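You operate a simulated robot arm through the tools that you are given. There is no shell and no other tool. Be economical: measure what you need, move in short steps, check, and stop when the job is done.

Carry out the task below with a simulated robot arm. There is one attempt and no reset: what you move stays moved.

TASK
Put two of the bolts from the top of the trim bench on top of the black door latch there.
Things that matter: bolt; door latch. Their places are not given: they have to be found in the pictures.

It is judged by the outcome, as a careful person would: the job done as asked, and still so three seconds after it is handed in. It fails if anything else is knocked over, pushed out of place, dropped, spilled or broken.

THE ROBOT
A 7-joint arm with a two-finger parallel gripper, fixed in place. Base frame: the origin is at the foot of the arm, x ahead of it, y to its left, z up; the work surface is at about z = 0. Lengths are in m, angles in rad, forces in N, time in s.
With the tool pointing down near the work surface it reaches from about 0.22 to 0.58 m from the base axis. Its first joint turns from -1.152 to 1.152 rad. Payload 2.5 kg.
Tool frame: the origin (TCP) lies between the finger pads and is the grasp point; the fingertips stand 0.023 m ahead of it; z points along the fingers, y is the line along which they close. The gripper opens to 0.094 m. The fingers are 0.038 m wide and 0.01 m thick; the gripper's body (0.054 by 0.096 m) begins 0.039 m behind the TCP.
Orientation is that of the tool frame in the base frame, as [roll, pitch, yaw] about the fixed x, y, z axes, in that order (R = Rz(yaw) Ry(pitch) Rx(roll)). With the fingers straight down and closing along the base's y, the tool's x points along the base's -x, its y along +y and its z along -z.

THE INTERFACE
- The arm moves only by the tool move_arm. Its argument "targets" is a list of rows, each a list of 7 numbers: the closure in counts, from 0 (fully open) to 255 (shut), then the shift along the base's x, y, z in m, then the turn, a rotation vector about the base's x, y, z in rad. In form: [[fingers, dx, dy, dz, rx, ry, rz], ...]. A call has 1 to 12 rows; each row shifts and turns the commanded pose from where the row before left it. A row lasts 0.2 s, in which the tool goes at most 0.05 m and 0.15 rad; a call with a longer step from one row to the next is refused whole, and so is a gripper value outside its range. A pose out of reach is approached as far as the arm can. The call stops where the force on the tool passes 40 N (or 10 N more than at its start, if that is more) or the arm is blocked; 0.2 s more then pass. The fingers move at their own pace (about 0.108 m/s each) and stop on an object; they squeeze with about 33 N. The grip force told is the motor's: it shows also when the fingers shut on nothing. Time passes only in rows, and 0.2 s behind the last, so rows that do not move let the fingers close. It gives the time, the measured TCP pose, the force on the tool (base axes), the opening and the grip force at its end, in the units of the frame above (readings bear some noise).
- Cameras (640 x 400 px; columns grow to the right, rows downward): "scene" is fixed at [0.122, -0.419, 0.5261]; the picture's right is [0.74, -0.67, 0.00], its down [-0.50, -0.55, -0.67] and it looks along [0.45, 0.50, -0.74] (base axes); focal length 333 px, centre (320, 200). "wrist" rides on the gripper at [-0.039, 0, -0.044] in the tool frame; the picture's right is [0.00, -1.00, 0.00], its down [0.97, 0.00, -0.24] and it looks along [0.24, 0.00, 0.97] (tool axes); focal length 218 px, centre (320, 200).
- get_image(camera): a new picture of that camera. No time passes.
- locate(camera, pixels): for up to 12 pixels [column, row] of the newest picture of that camera ("zoom" is the newest enlarged one), the place [x, y, z] in the base frame of the surface seen there, good to about 0.002 m. No time passes.
- zoom(camera, box): a new picture of the part [left, top, right, bottom] of that camera's present view, enlarged. No time passes.
- hand_in(): hands the job in; it is judged then, once.

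Work in short steps. Measure before you move; look again where a grasp or a placing could have gone wrong, and mend it. You have 60 turns and 26 pictures in all, the two below and enlarged ones among them. Open the gripper and draw the arm clear of the work before you hand the job in, unless the task says otherwise; then end with one line.

The tools are called after "Call:" as a command line: name --pt "numbers of a row" for each row, then --argument value for the rest, lists and objects as JSON in quotes. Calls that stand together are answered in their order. move_arm: Moves the arm, as the interface text tells. Its arguments: {"type":"object","properties":{"targets":{"type":"array"}},"required":["targets"]} The other tools are called the same way: get_image (camera) takes a picture; locate (camera, pixels) gives the place of the surface under pixels of a picture; zoom (camera, box) takes an enlarged picture of a part of a camera's view; hand_in () hands the job in.

At the start:

```text
t: 0.0
position: [0.353, -0.1915, 0.2423]
ee_rot: [3.142, 0.0, -3.14]
contact_force: [0.4, 0.5, -0.6]
grip_width: 0.0941
finger_force: 0.0
```

scene: 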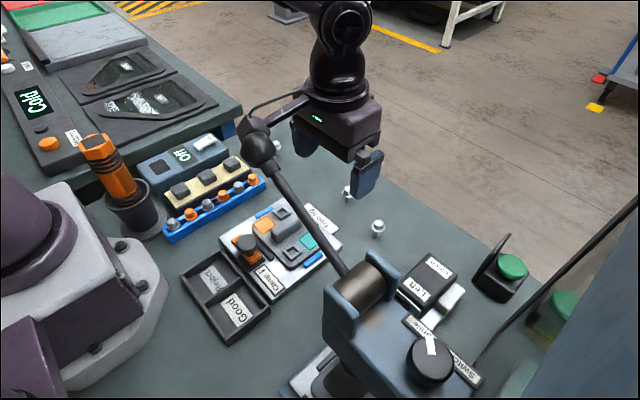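
wrist: 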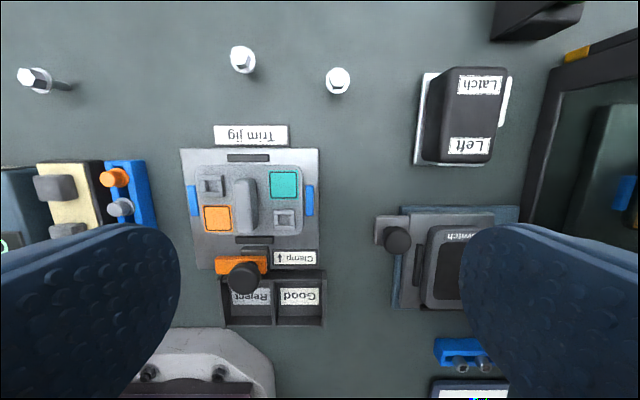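

The wrist view shows three bolts near (35,78), (243,60) and (337,80), and a black block labelled "Latch / Left" near (465,115). I'll enlarge these and measure them.

Call:
zoom --camera "wrist" --box '[200, 20, 540, 200]'

Call:
zoom --camera "scene" --box '[260, 130, 540, 320]'

Call:
locate --camera "wrist" --pixels '[[35, 76], [243, 58], [337, 78], [243, 85], [337, 105], [455, 72], [508, 74], [435, 158], [490, 160], [470, 115], [420, 120], [505, 105]]'

```text
1.88 times, centred on (370, 110) of wrist
```

zoom: 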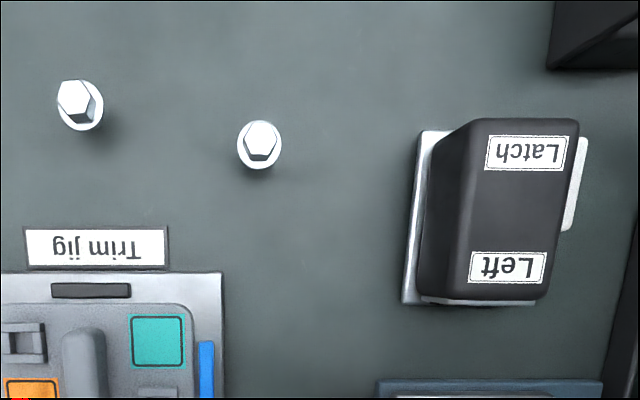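

```text
2.11 times, centred on (400, 225) of scene
```

zoom: 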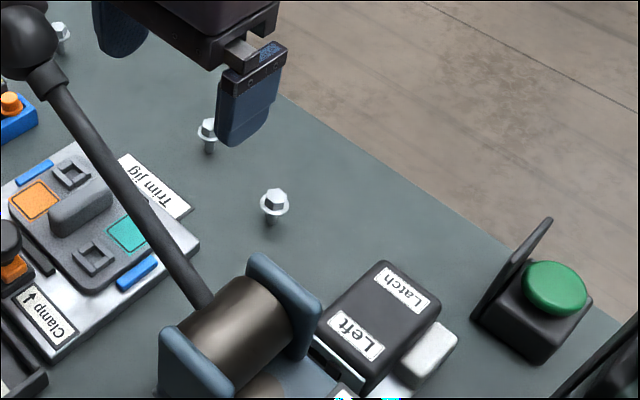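

```text
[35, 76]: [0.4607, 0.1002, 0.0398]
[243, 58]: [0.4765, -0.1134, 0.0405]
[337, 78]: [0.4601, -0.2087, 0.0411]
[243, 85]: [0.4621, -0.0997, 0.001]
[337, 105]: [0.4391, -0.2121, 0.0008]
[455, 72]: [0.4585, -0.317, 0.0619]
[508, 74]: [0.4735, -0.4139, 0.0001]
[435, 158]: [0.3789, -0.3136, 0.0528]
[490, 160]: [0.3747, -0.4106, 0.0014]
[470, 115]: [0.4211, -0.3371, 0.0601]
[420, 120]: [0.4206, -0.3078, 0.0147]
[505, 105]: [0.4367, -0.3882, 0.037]
```

The bolts stand head-up, with tops at about z = 0.041, and the latch top is at about 0.061. The tall lever in the scene view could get in the way, so I'll measure it and the latch top.

Call:
locate --camera "scene" --pixels '[[258, 145], [300, 205], [340, 268], [365, 262], [330, 310], [390, 280], [430, 360], [378, 226], [348, 190], [440, 268], [425, 290], [500, 245]]'

Call:
locate --camera "wrist" --pixels '[[455, 80], [500, 80], [480, 115], [450, 115], [495, 115], [450, 150], [485, 150], [397, 238], [450, 250], [430, 220], [465, 72], [470, 157]]'

```text
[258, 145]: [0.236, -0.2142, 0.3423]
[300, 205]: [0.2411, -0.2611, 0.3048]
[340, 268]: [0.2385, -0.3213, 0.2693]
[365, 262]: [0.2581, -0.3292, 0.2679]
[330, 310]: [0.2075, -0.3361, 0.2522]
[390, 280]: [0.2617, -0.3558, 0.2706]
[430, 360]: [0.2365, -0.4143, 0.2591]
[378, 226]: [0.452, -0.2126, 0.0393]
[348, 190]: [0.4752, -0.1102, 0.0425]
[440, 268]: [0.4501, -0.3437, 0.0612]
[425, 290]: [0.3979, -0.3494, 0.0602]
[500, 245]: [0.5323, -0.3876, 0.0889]
```

```text
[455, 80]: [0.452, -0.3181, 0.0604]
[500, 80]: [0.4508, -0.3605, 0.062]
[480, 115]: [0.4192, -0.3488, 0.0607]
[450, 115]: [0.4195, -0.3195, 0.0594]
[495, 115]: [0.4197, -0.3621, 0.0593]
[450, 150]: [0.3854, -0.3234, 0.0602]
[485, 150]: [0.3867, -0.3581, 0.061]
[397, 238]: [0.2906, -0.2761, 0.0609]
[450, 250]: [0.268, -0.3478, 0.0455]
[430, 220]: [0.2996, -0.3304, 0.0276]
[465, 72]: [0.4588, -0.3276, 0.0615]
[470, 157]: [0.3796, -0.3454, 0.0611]
```

The lever assembly stands at z = 0.25–0.34 near x = 0.24, which is tall enough to foul the arm. I'll look closer at how it meets the arm.

Call:
zoom --camera "scene" --box '[200, 0, 420, 180]'

Call:
zoom --camera "scene" --box '[260, 220, 520, 400]'

Call:
locate --camera "scene" --pixels '[[258, 128], [270, 122], [285, 115], [300, 104], [265, 103], [340, 20], [340, 70], [335, 100], [320, 130], [430, 340], [245, 125], [310, 385]]'

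```text
2.22 times, centred on (310, 90) of scene
```

zoom: 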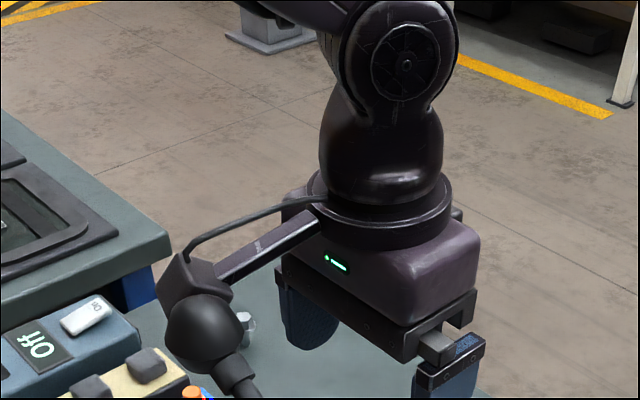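

```text
2.22 times, centred on (390, 310) of scene
```

zoom: 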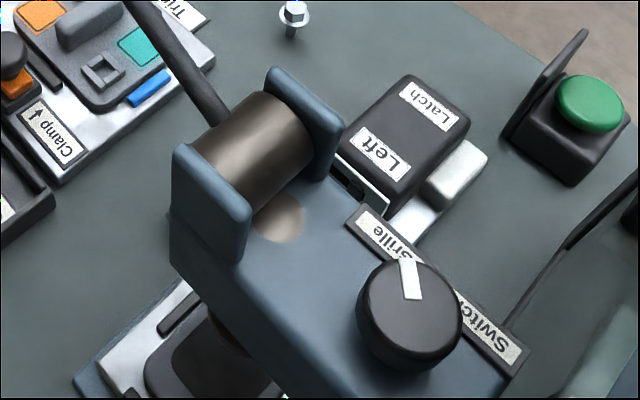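

```text
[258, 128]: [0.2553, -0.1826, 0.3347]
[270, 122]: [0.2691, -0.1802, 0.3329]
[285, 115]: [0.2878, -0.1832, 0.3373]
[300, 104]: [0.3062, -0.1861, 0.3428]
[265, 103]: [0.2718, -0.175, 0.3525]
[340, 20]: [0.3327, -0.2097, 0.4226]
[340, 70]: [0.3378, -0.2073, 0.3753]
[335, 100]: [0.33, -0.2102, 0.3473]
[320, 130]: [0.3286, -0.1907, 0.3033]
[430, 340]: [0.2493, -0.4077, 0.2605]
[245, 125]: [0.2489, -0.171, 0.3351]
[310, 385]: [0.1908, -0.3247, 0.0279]
```

The gripper carries a bracket reaching about 0.1 m towards -x, close to the press lever's ball (0.236, -0.214, 0.342). I'll move +x first to clear it, then lower partway above the bolt near (0.458, -0.209).

Call:
move_arm --pt "0 0.03 0.0 0 0 0 0" --pt "0 0.04 0.0 0 0 0 0" --pt "0 0.033 -0.015 0 0 0 0" --pt "0 0 0 -0.04 0 0 0" --pt "0 0 0 -0.04 0 0 0" --pt "0 0 0 -0.03 0 0 0" --pt "0 0 0 0 0 0 0"

Call:
get_image --camera "wrist"

Call:
get_image --camera "scene"

```text
t: 1.6
position: [0.4553, -0.2062, 0.1321]
ee_rot: [-3.139, 0.002, -3.141]
contact_force: [0.1, 0.1, -0.2]
grip_width: 0.0939
finger_force: 0.0
```

```text
19 pictures are left
```

wrist: 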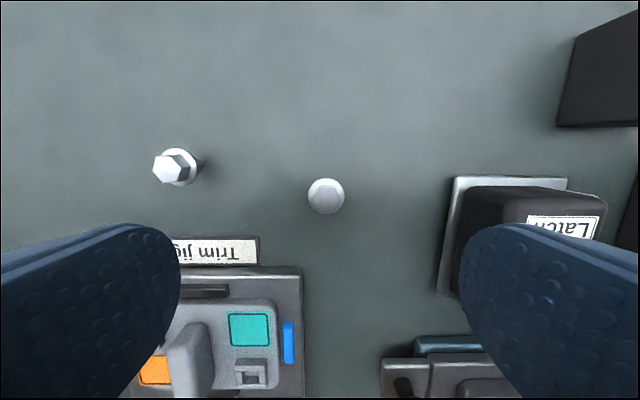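

```text
18 pictures are left
```

scene: 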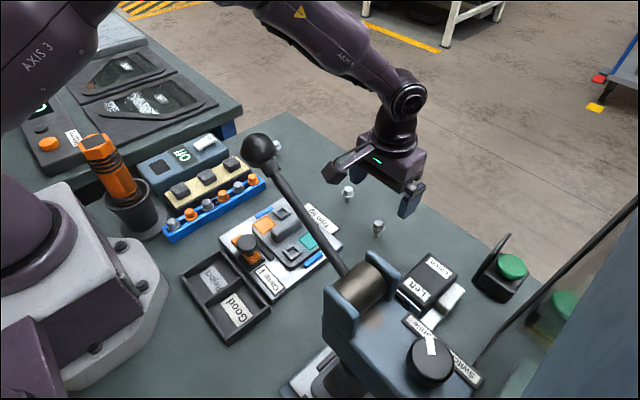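

The bolt is at wrist (326,196). I'll measure its outline, the bolt at (172,167), and the forearm height above the lever.

Call:
zoom --camera "wrist" --box '[276, 160, 376, 222]'

Call:
locate --camera "wrist" --pixels '[[326, 193], [310, 196], [342, 196], [326, 180], [326, 211], [168, 169], [185, 152], [560, 225], [470, 240], [530, 200]]'

Call:
locate --camera "scene" --pixels '[[300, 45], [330, 65], [270, 20], [258, 138], [400, 100], [335, 172], [420, 355], [425, 330], [470, 375]]'

```text
6.40 times, centred on (326, 191) of wrist
```

zoom: 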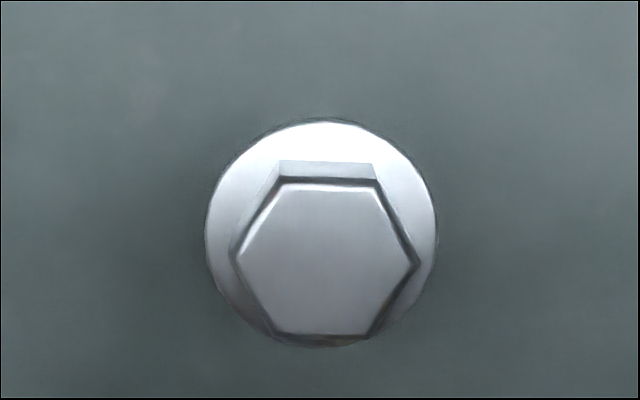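

```text
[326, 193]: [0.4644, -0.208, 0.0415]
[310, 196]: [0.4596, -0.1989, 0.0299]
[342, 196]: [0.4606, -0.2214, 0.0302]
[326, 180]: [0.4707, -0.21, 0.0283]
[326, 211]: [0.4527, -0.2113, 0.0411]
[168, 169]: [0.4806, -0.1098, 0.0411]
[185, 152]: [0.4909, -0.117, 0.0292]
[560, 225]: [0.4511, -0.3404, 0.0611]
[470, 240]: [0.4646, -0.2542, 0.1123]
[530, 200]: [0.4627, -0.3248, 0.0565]
```

```text
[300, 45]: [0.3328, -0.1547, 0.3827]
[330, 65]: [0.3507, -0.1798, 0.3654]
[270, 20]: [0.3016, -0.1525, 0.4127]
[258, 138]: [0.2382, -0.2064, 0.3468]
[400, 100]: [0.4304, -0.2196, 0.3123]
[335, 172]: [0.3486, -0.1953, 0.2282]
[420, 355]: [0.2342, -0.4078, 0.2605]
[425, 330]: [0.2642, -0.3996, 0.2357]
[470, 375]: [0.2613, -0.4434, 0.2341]
```

The flange centre is about (0.460, -0.210) with its top at z ≈ 0.030. The hex spans 0.030–0.041 with its corners along y. I'll turn about -31° so the pads meet the hex flats, then lower so the fingertips stop just above the flange.

Call:
move_arm --pt "0 0.005 -0.0036 0 0 0 -0.1375" --pt "0 0 0 0 0 0 -0.1375" --pt "0 0 0 0 0 0 -0.1375" --pt "0 0 0 0 0 0 -0.1375" --pt "0 0 0 -0.03 0 0 0" --pt "0 0 0 -0.03 0 0 0" --pt "0 0 0 0 0 0 0"

Call:
get_image --camera "wrist"

```text
t: 3.2
position: [0.4627, -0.2102, 0.0722]
ee_rot: [3.14, -0.001, 2.592]
contact_force: [-0.3, -0.7, 0.1]
grip_width: 0.0942
finger_force: 0.0
```

```text
16 pictures are left
```

wrist: 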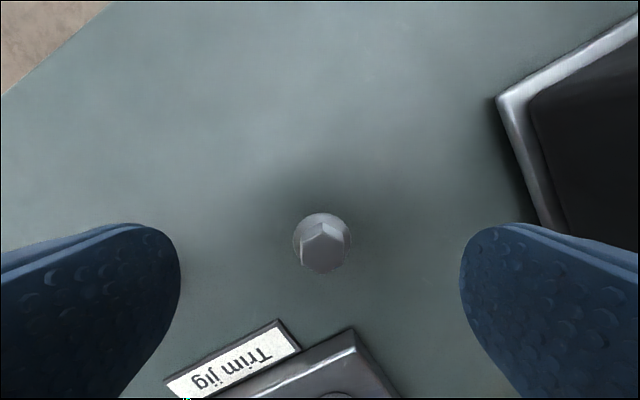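

The flats are now parallel to the pads and the bolt is centred at column 323. I'll lower to TCP z ≈ 0.056 and close.

Call:
move_arm --pt "0 0 0 -0.0165 0 0 0" --pt "0 0 0 0 0 0 0" --pt "255 0 0 0 0 0 0" --pt "255 0 0 0 0 0 0" --pt "255 0 0 0 0 0 0" --pt "255 0 0 0 0 0 0"

Call:
zoom --camera "scene" --box '[330, 160, 450, 260]'

```text
t: 4.6
position: [0.4615, -0.2098, 0.0563]
ee_rot: [-3.141, 0.001, 2.592]
contact_force: [0.4, 0.1, -0.8]
grip_width: 0.0181
finger_force: 33.0
```

```text
4.00 times, centred on (390, 210) of scene
```

zoom: 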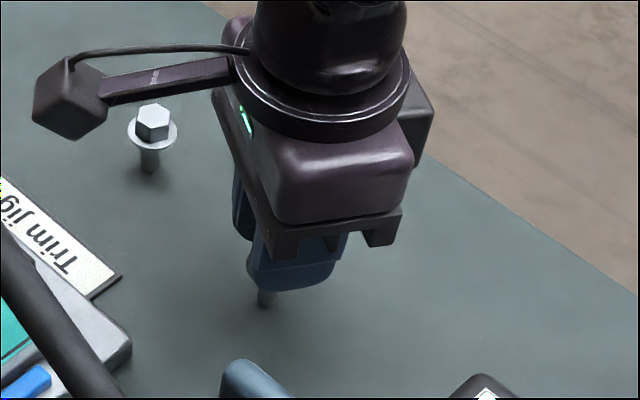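

The grip is firm at width 0.018. I'll lift 0.10, move halfway to the latch, and check that the forearm clears the lever ball.

Call:
move_arm --pt "255 0 0 0.03 0 0 0" --pt "255 0 0 0.04 0 0 0" --pt "255 0 0 0.04 0 0 0" --pt "255 -0.005 -0.03 0 0 0 0" --pt "255 -0.005 -0.035 0 0 0 0" --pt "255 0 0 0 0 0 0"

Call:
get_image --camera "scene"

```text
t: 6.0
position: [0.4526, -0.2766, 0.1653]
ee_rot: [-3.141, 0.001, 2.591]
contact_force: [0.6, -0.2, -0.4]
grip_width: 0.0181
finger_force: 32.6
```

```text
14 pictures are left
```

scene: 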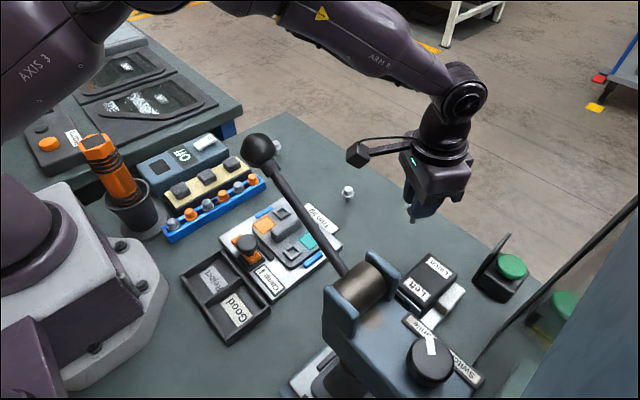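

The bolt is held upright. I'll measure the forearm's lower edge.

Call:
locate --camera "scene" --pixels '[[285, 24], [310, 40], [350, 68], [400, 90], [430, 100], [250, 8], [414, 217], [390, 40]]'

Call:
zoom --camera "scene" --box '[380, 160, 470, 240]'

```text
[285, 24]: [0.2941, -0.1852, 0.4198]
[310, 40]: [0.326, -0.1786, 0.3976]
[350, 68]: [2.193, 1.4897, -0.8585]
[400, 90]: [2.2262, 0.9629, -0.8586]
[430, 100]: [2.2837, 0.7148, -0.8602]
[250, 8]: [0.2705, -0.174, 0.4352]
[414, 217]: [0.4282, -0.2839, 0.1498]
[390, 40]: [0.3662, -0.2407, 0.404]
```

```text
5.00 times, centred on (425, 200) of scene
```

zoom: 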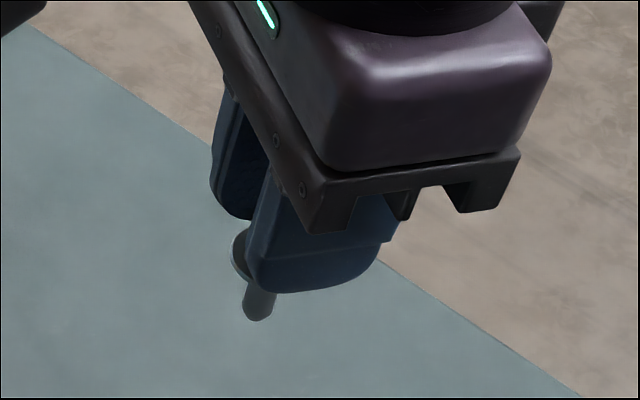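

The forearm's underside is at about z = 0.42–0.435 near the ball, whose top is about 0.36, so there is room. I'll go over the latch and lower partway.

Call:
move_arm --pt "255 -0.004 -0.03 0 0 0 0" --pt "255 -0.004 -0.028 0 0 0 0" --pt "255 0 0 0 0 0 0" --pt "255 0 0 -0.02 0 0 0" --pt "255 0 0 -0.015 0 0 0" --pt "255 0 0 0 0 0 0"

Call:
get_image --camera "scene"

Call:
get_image --camera "wrist"

Call:
locate --camera "scene" --pixels '[[258, 138]]'

```text
t: 7.4
position: [0.4426, -0.3322, 0.1295]
ee_rot: [3.141, 0.0, 2.593]
contact_force: [0.8, -0.1, -0.8]
grip_width: 0.0175
finger_force: 33.5
```

```text
12 pictures are left
```

scene: 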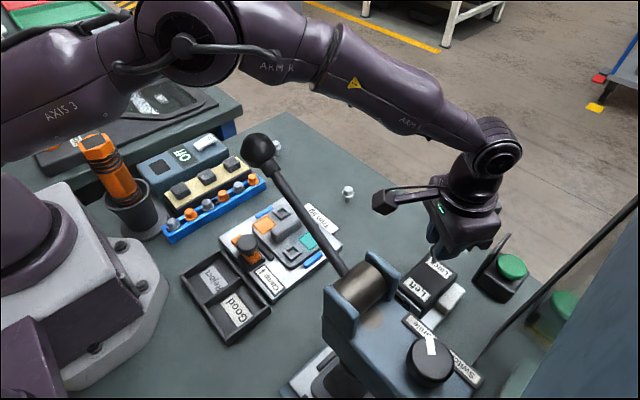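

```text
11 pictures are left
```

wrist: 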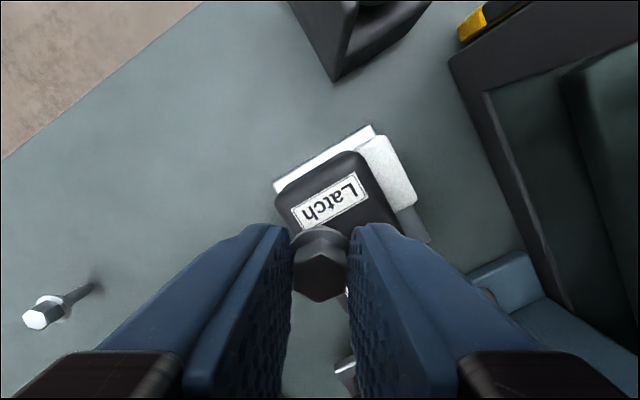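

```text
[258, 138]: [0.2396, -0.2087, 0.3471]
```

The forearm is clear and the bolt is over the latch. I'll lower gently until it touches, expected at TCP z ≈ 0.117.

Call:
move_arm --pt "255 0 0 -0.006 0 0 0" --pt "255 0 0 -0.004 0 0 0" --pt "255 0 0 0 0 0 0" --pt "255 0 0 0 0 0 0"

Call:
zoom --camera "scene" --box '[380, 220, 500, 310]'

```text
t: 8.4
position: [0.4423, -0.3335, 0.1196]
ee_rot: [3.141, 0.0, 2.592]
contact_force: [-0.7, -0.6, 0.7]
grip_width: 0.0181
finger_force: 33.3
```

```text
4.44 times, centred on (440, 265) of scene
```

zoom: 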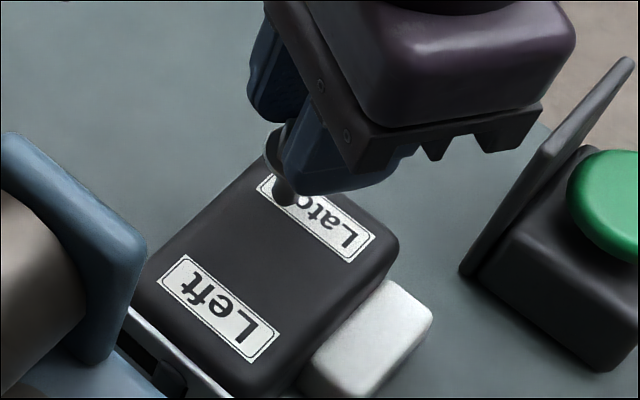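

The shank tip is hovering near the edge of the "Latch" label, and straddling it could tilt the bolt. I'll locate the label edges to find flat bare ground.

Call:
locate --camera "zoom" --pixels '[[283, 203], [262, 192], [350, 262], [374, 234], [190, 255], [278, 328], [250, 362], [240, 200], [380, 250], [160, 282], [290, 260], [250, 250]]'

```text
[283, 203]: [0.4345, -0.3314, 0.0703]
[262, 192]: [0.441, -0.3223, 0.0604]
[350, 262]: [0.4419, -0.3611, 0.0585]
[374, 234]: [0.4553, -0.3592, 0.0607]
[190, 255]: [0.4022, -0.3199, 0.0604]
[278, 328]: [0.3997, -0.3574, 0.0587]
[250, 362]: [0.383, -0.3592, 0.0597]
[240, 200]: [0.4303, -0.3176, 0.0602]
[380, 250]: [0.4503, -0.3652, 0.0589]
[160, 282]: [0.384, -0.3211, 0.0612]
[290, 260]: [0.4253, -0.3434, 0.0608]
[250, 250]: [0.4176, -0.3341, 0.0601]
```

The bare strip between the labels spans x ≈ 0.401–0.441. I'll shift to about (0.435, -0.350), which leaves room for the second bolt near (0.406, -0.327), then lower to contact.

Call:
move_arm --pt "255 0 0 0.004 0 0 0" --pt "255 -0.007 -0.0165 0 0 0 0" --pt "255 0 0 0 0 0 0" --pt "255 0 0 -0.004 0 0 0" --pt "255 0 0 -0.002 0 0 0" --pt "255 0 0 0 0 0 0"

```text
t: 9.8
position: [0.4359, -0.3491, 0.118]
ee_rot: [3.14, 0.001, 2.593]
contact_force: [-0.1, 0.4, -0.4]
grip_width: 0.0179
finger_force: 32.9
```

No contact yet, so I'll creep down another 1 mm.

Call:
move_arm --pt "255 0 0 -0.001 0 0 0" --pt "255 0 0 0 0 0 0"

```text
t: 10.4
position: [0.4354, -0.3498, 0.1168]
ee_rot: [-3.141, -0.001, 2.592]
contact_force: [-0.1, 0.3, -1.1]
grip_width: 0.0179
finger_force: 33.0
```

Call:
move_arm --pt "255 0 0 -0.0008 0 0 0" --pt "255 0 0 0 0 0 0"

Call:
zoom --camera "scene" --box '[395, 230, 485, 300]'

```text
t: 11.0
position: [0.4353, -0.349, 0.1169]
ee_rot: [3.141, 0.0, 2.59]
contact_force: [-0.1, -0.2, -0.2]
grip_width: 0.018
finger_force: 32.9
```

```text
5.71 times, centred on (440, 265) of scene
```

zoom: 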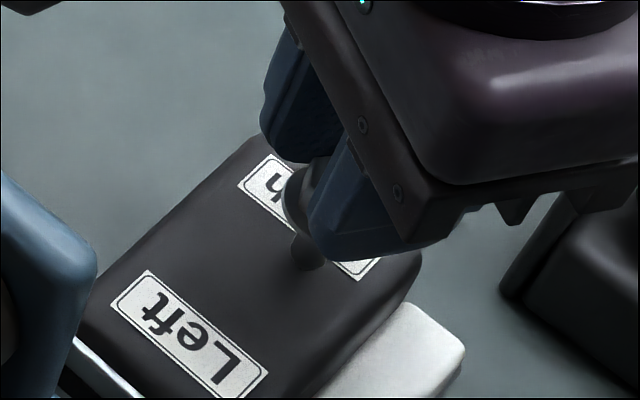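

The tip is practically on the surface. I'll take another 0.7 mm and watch the force.

Call:
move_arm --pt "255 0 0 -0.0007 0 0 0" --pt "255 0 0 0 0 0 0"

```text
t: 11.6
position: [0.4365, -0.3494, 0.1153]
ee_rot: [-3.141, 0.0, 2.592]
contact_force: [0.1, -0.4, -1.0]
grip_width: 0.018
finger_force: 33.2
```

Call:
move_arm --pt "255 0 0 -0.0007 0 0 0" --pt "255 0 0 0 0 0 0"

```text
t: 12.2
position: [0.4363, -0.3489, 0.1155]
ee_rot: [3.141, 0.0, 2.592]
contact_force: [0.6, 0.5, 0.1]
grip_width: 0.018
finger_force: 33.2
```

Call:
move_arm --pt "255 0 0 -0.0007 0 0 0" --pt "255 0 0 0 0 0 0"

Call:
zoom --camera "scene" --box '[415, 245, 465, 285]'

```text
t: 12.8
position: [0.4366, -0.349, 0.1157]
ee_rot: [3.14, 0.002, 2.594]
contact_force: [-2.2, -0.1, 7.1]
grip_width: 0.018
finger_force: 32.6
```

```text
10.00 times, centred on (440, 265) of scene
```

zoom: 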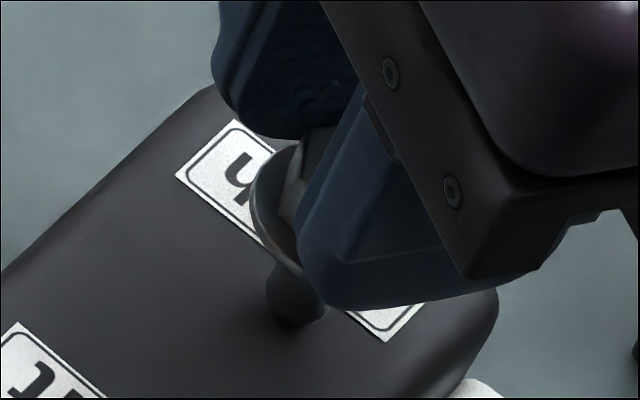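

A 7 N reading shows contact. I'll ease up 0.3 mm, open the fingers gradually, then rise straight up.

Call:
move_arm --pt "255 0 0 0.0004 0 0 0" --pt "204 0 0 0 0 0 0" --pt "198 0 0 0 0 0 0" --pt "185 0 0 0 0 0 0" --pt "160 0 0 0 0 0 0" --pt "140 0 0 0 0 0 0" --pt "140 0 0 0.01 0 0 0" --pt "140 0 0 0.03 0 0 0" --pt "140 0 0 0.03 0 0 0" --pt "140 0 0 0 0 0 0"

Call:
zoom --camera "scene" --box '[330, 160, 490, 300]'

```text
t: 15.0
position: [0.4357, -0.3457, 0.186]
ee_rot: [-3.141, 0.001, 2.592]
contact_force: [0.5, 0.7, 0.1]
grip_width: 0.0423
finger_force: 0.0
```

```text
2.86 times, centred on (410, 230) of scene
```

zoom: 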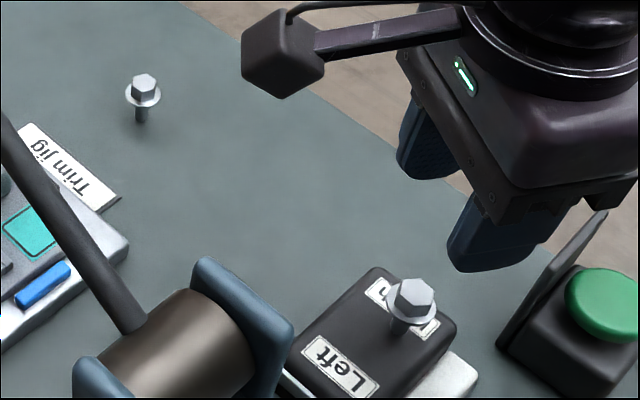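

The first bolt stands upright on the latch. I'll go over to the second bolt near (0.479, -0.113).

Call:
move_arm --pt "100 0.007 0.04 0 0 0 0" --pt "50 0.007 0.04 0 0 0 0" --pt "0 0.007 0.04 0 0 0 0" --pt "0 0.007 0.04 0 0 0 0" --pt "0 0.007 0.04 0 0 0 0" --pt "0 0.007 0.034 0 0 0 0" --pt "0 0 0 -0.04 0 0 0" --pt "0 0 0 -0.02 0 0 0" --pt "0 0 0 0 0 0 0"

Call:
get_image --camera "wrist"

```text
t: 17.0
position: [0.4782, -0.1153, 0.1242]
ee_rot: [-3.141, 0.001, 2.593]
contact_force: [0.0, 0.0, -0.3]
grip_width: 0.094
finger_force: 0.0
```

```text
6 pictures are left
```

wrist: 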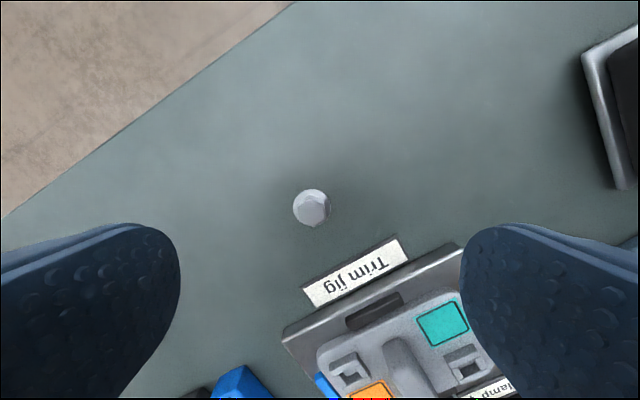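

The second bolt is at (312,208). I'll enlarge it for hex orientation and centre.

Call:
zoom --camera "wrist" --box '[272, 182, 352, 232]'

Call:
locate --camera "wrist" --pixels '[[312, 190], [312, 225], [294, 207], [330, 207], [312, 208], [298, 195], [325, 195], [299, 219], [326, 220]]'

```text
8.00 times, centred on (312, 207) of wrist
```

zoom: 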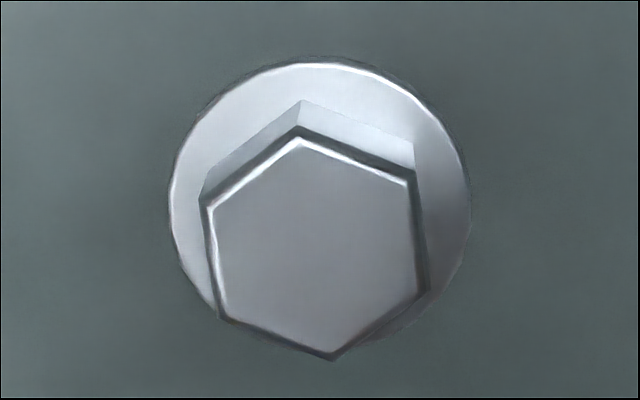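

```text
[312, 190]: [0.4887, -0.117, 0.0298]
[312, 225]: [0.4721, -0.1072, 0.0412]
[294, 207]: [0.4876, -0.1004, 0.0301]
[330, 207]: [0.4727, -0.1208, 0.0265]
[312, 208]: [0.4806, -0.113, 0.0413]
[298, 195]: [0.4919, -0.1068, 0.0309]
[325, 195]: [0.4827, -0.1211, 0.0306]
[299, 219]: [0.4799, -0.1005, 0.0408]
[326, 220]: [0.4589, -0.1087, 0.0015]
```

The centre is about (0.480, -0.111), and the hex needs about +8.5° of turn to align. I'll shift and turn, lower to z ≈ 0.056, then close.

Call:
move_arm --pt "0 0.0015 0.0043 0 0 0 0.146" --pt "0 0 0 -0.03 0 0 0" --pt "0 0 0 -0.03 0 0 0" --pt "0 0 0 -0.008 0 0 0" --pt "0 0 0 0 0 0 0"

Call:
get_image --camera "wrist"

```text
t: 18.2
position: [0.4795, -0.1107, 0.0568]
ee_rot: [3.142, 0.002, 2.737]
contact_force: [-0.7, 0.0, -0.1]
grip_width: 0.0945
finger_force: 0.0
```

```text
4 pictures are left
```

wrist: 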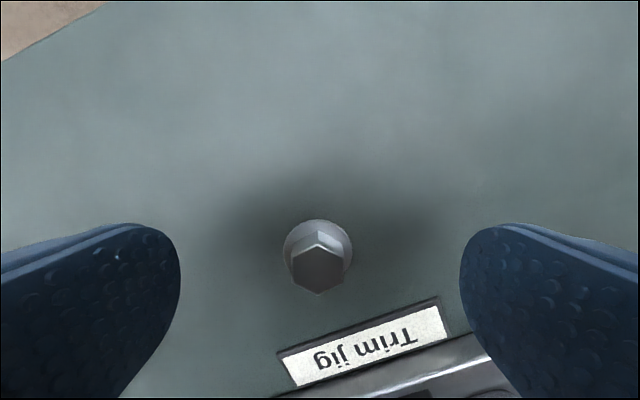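

It is aligned and centred. I'll close, lift 0.12 and check the grip.

Call:
move_arm --pt "255 0 0 0 0 0 0" --pt "255 0 0 0 0 0 0" --pt "255 0 0 0 0 0 0" --pt "255 0 0 0 0 0 0" --pt "255 0 0 0.04 0 0 0" --pt "255 0 0 0.04 0 0 0" --pt "255 0 0 0.04 0 0 0" --pt "255 0 0 0 0 0 0"

```text
t: 20.0
position: [0.4801, -0.1101, 0.179]
ee_rot: [-3.142, 0.0, 2.737]
contact_force: [0.1, 0.3, -0.1]
grip_width: 0.0181
finger_force: 32.8
```

The grip is good. I'll travel to above (0.406, -0.327), then lower partway to z ≈ 0.13.

Call:
move_arm --pt "255 -0.0122 -0.0361 0 0 0 0" --pt "255 -0.0122 -0.0361 0 0 0 0" --pt "255 -0.0122 -0.0361 0 0 0 0" --pt "255 -0.0122 -0.0361 0 0 0 0" --pt "255 -0.0122 -0.0361 0 0 0 0" --pt "255 -0.0122 -0.0361 0 0 0 0" --pt "255 0 0 0 0 0 0" --pt "255 0 0 -0.025 0 0 0" --pt "255 0 0 -0.025 0 0 0" --pt "255 0 0 0 0 0 0"

Call:
get_image --camera "scene"

Call:
locate --camera "scene" --pixels '[[438, 262], [440, 258], [415, 285]]'

```text
t: 22.2
position: [0.4067, -0.3268, 0.1288]
ee_rot: [3.141, 0.0, 2.738]
contact_force: [-0.1, -1.0, 0.0]
grip_width: 0.0181
finger_force: 32.7
```

```text
3 pictures are left
```

scene: 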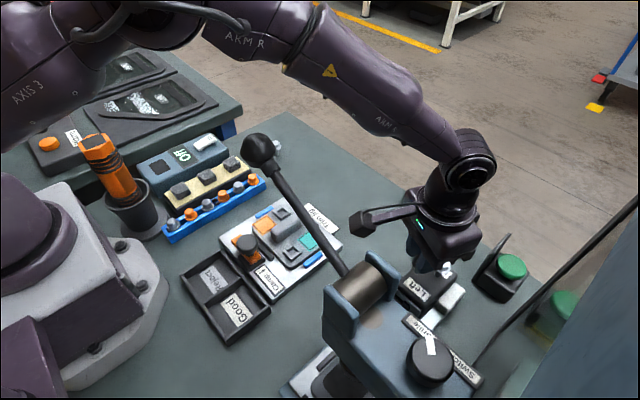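

```text
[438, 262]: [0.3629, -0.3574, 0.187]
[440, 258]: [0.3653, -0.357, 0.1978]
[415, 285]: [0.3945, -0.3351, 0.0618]
```

The first bolt is still standing, seen at about (445,267). I'll lower to about 0.117, then creep.

Call:
move_arm --pt "255 0 0 -0.007 0 0 0" --pt "255 0 0 -0.0045 0 0 0" --pt "255 0 0 0 0 0 0" --pt "255 0 0 0 0 0 0"

Call:
zoom --camera "scene" --box '[390, 240, 470, 304]'

```text
t: 23.2
position: [0.4063, -0.3278, 0.117]
ee_rot: [3.141, 0.0, 2.738]
contact_force: [0.1, 0.8, 0.2]
grip_width: 0.018
finger_force: 33.3
```

```text
6.25 times, centred on (430, 272) of scene
```

zoom: 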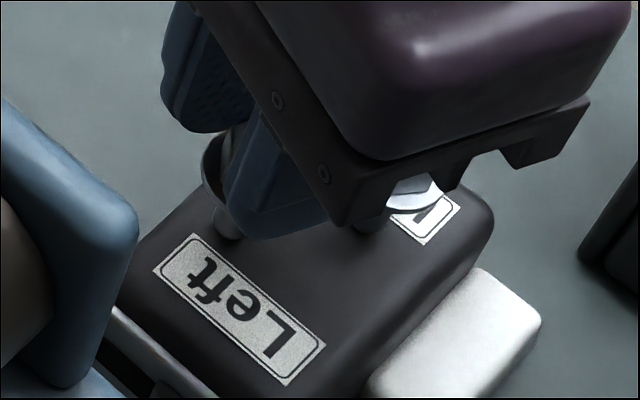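

The shank sits on the bare strip just beyond the "Left" label, clear of the first bolt. I'll creep down.

Call:
move_arm --pt "255 0 0 -0.0007 0 0 0" --pt "255 0 0 0 0 0 0" --pt "255 0 0 -0.0007 0 0 0" --pt "255 0 0 0 0 0 0"

```text
t: 24.2
position: [0.4066, -0.328, 0.1152]
ee_rot: [-3.141, 0.002, 2.738]
contact_force: [-3.7, 3.6, 17.2]
grip_width: 0.0181
finger_force: 33.6
```

There is 17 N of contact. I'll back off slightly to unload and recheck.

Call:
move_arm --pt "255 0 0 0.0006 0 0 0" --pt "255 0 0 0 0 0 0"

```text
t: 24.8
position: [0.4067, -0.3291, 0.1166]
ee_rot: [-3.139, 0.002, 2.737]
contact_force: [-1.3, -0.4, 14.9]
grip_width: 0.018
finger_force: 33.0
```

Call:
move_arm --pt "255 0 0 0.0007 0 0 0" --pt "255 0 0 0 0 0 0"

```text
t: 25.4
position: [0.4066, -0.328, 0.1165]
ee_rot: [3.141, 0.002, 2.738]
contact_force: [2.6, -2.6, 9.0]
grip_width: 0.0179
finger_force: 32.8
```

Call:
move_arm --pt "255 0 0 0.0006 0 0 0" --pt "255 0 0 0 0 0 0"

```text
t: 26.0
position: [0.406, -0.3271, 0.1155]
ee_rot: [-3.141, -0.002, 2.738]
contact_force: [1.2, -0.3, 3.9]
grip_width: 0.0181
finger_force: 33.0
```

Nearly unloaded at about 4 N. I'll release gradually as before, open only slightly because the first bolt is near, and rise straight up.

Call:
move_arm --pt "255 0 0 0.0002 0 0 0" --pt "204 0 0 0 0 0 0" --pt "198 0 0 0 0 0 0" --pt "185 0 0 0 0 0 0" --pt "170 0 0 0 0 0 0" --pt "160 0 0 0 0 0 0" --pt "160 0 0 0.01 0 0 0" --pt "160 0 0 0.03 0 0 0" --pt "160 0 0 0.03 0 0 0" --pt "160 0 0 0.03 0 0 0" --pt "160 0 0 0 0 0 0"

Call:
zoom --camera "scene" --box '[330, 180, 530, 320]'

```text
t: 28.4
position: [0.4055, -0.327, 0.217]
ee_rot: [3.14, 0.001, 2.738]
contact_force: [0.7, -0.5, -0.2]
grip_width: 0.0352
finger_force: 0.1
```

```text
2.86 times, centred on (430, 250) of scene
```

zoom: 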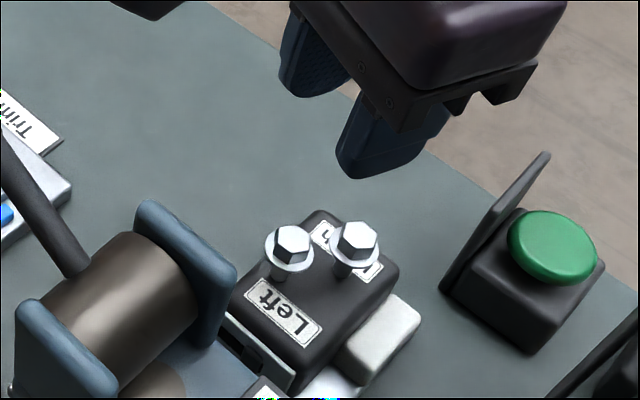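

Both bolts stand on the latch. I'll draw clear, going +x first to keep the bracket off the lever and then +y, and open the gripper.

Call:
move_arm --pt "160 0.03 0.01 0 0 0 0" --pt "160 0.02 0.03 0 0 0 0" --pt "100 0 0.04 0 0 0 0" --pt "50 0 0.04 0 0 0 0" --pt "0 0 0.04 0 0 0 0" --pt "0 0 0.03 0 0 0 0" --pt "0 0 0 0 0 0 0"

Call:
get_image --camera "scene"

```text
t: 30.0
position: [0.456, -0.1389, 0.2174]
ee_rot: [3.141, 0.001, 2.737]
contact_force: [0.8, 0.5, 0.7]
grip_width: 0.0938
finger_force: 0.1
```

```text
0 pictures are left
```

scene: 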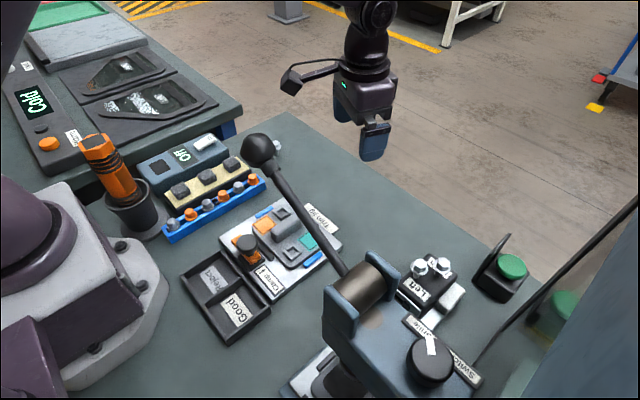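

Both bolts stand on the latch, nothing else has moved, and the arm is clear with the gripper open. I'm handing the job in.

Call:
hand_in

```text
The job is handed in.
```

Two bolts from the bench are standing upright on top of the black door latch; in the last picture nothing else had moved, and the arm is clear with the gripper open.
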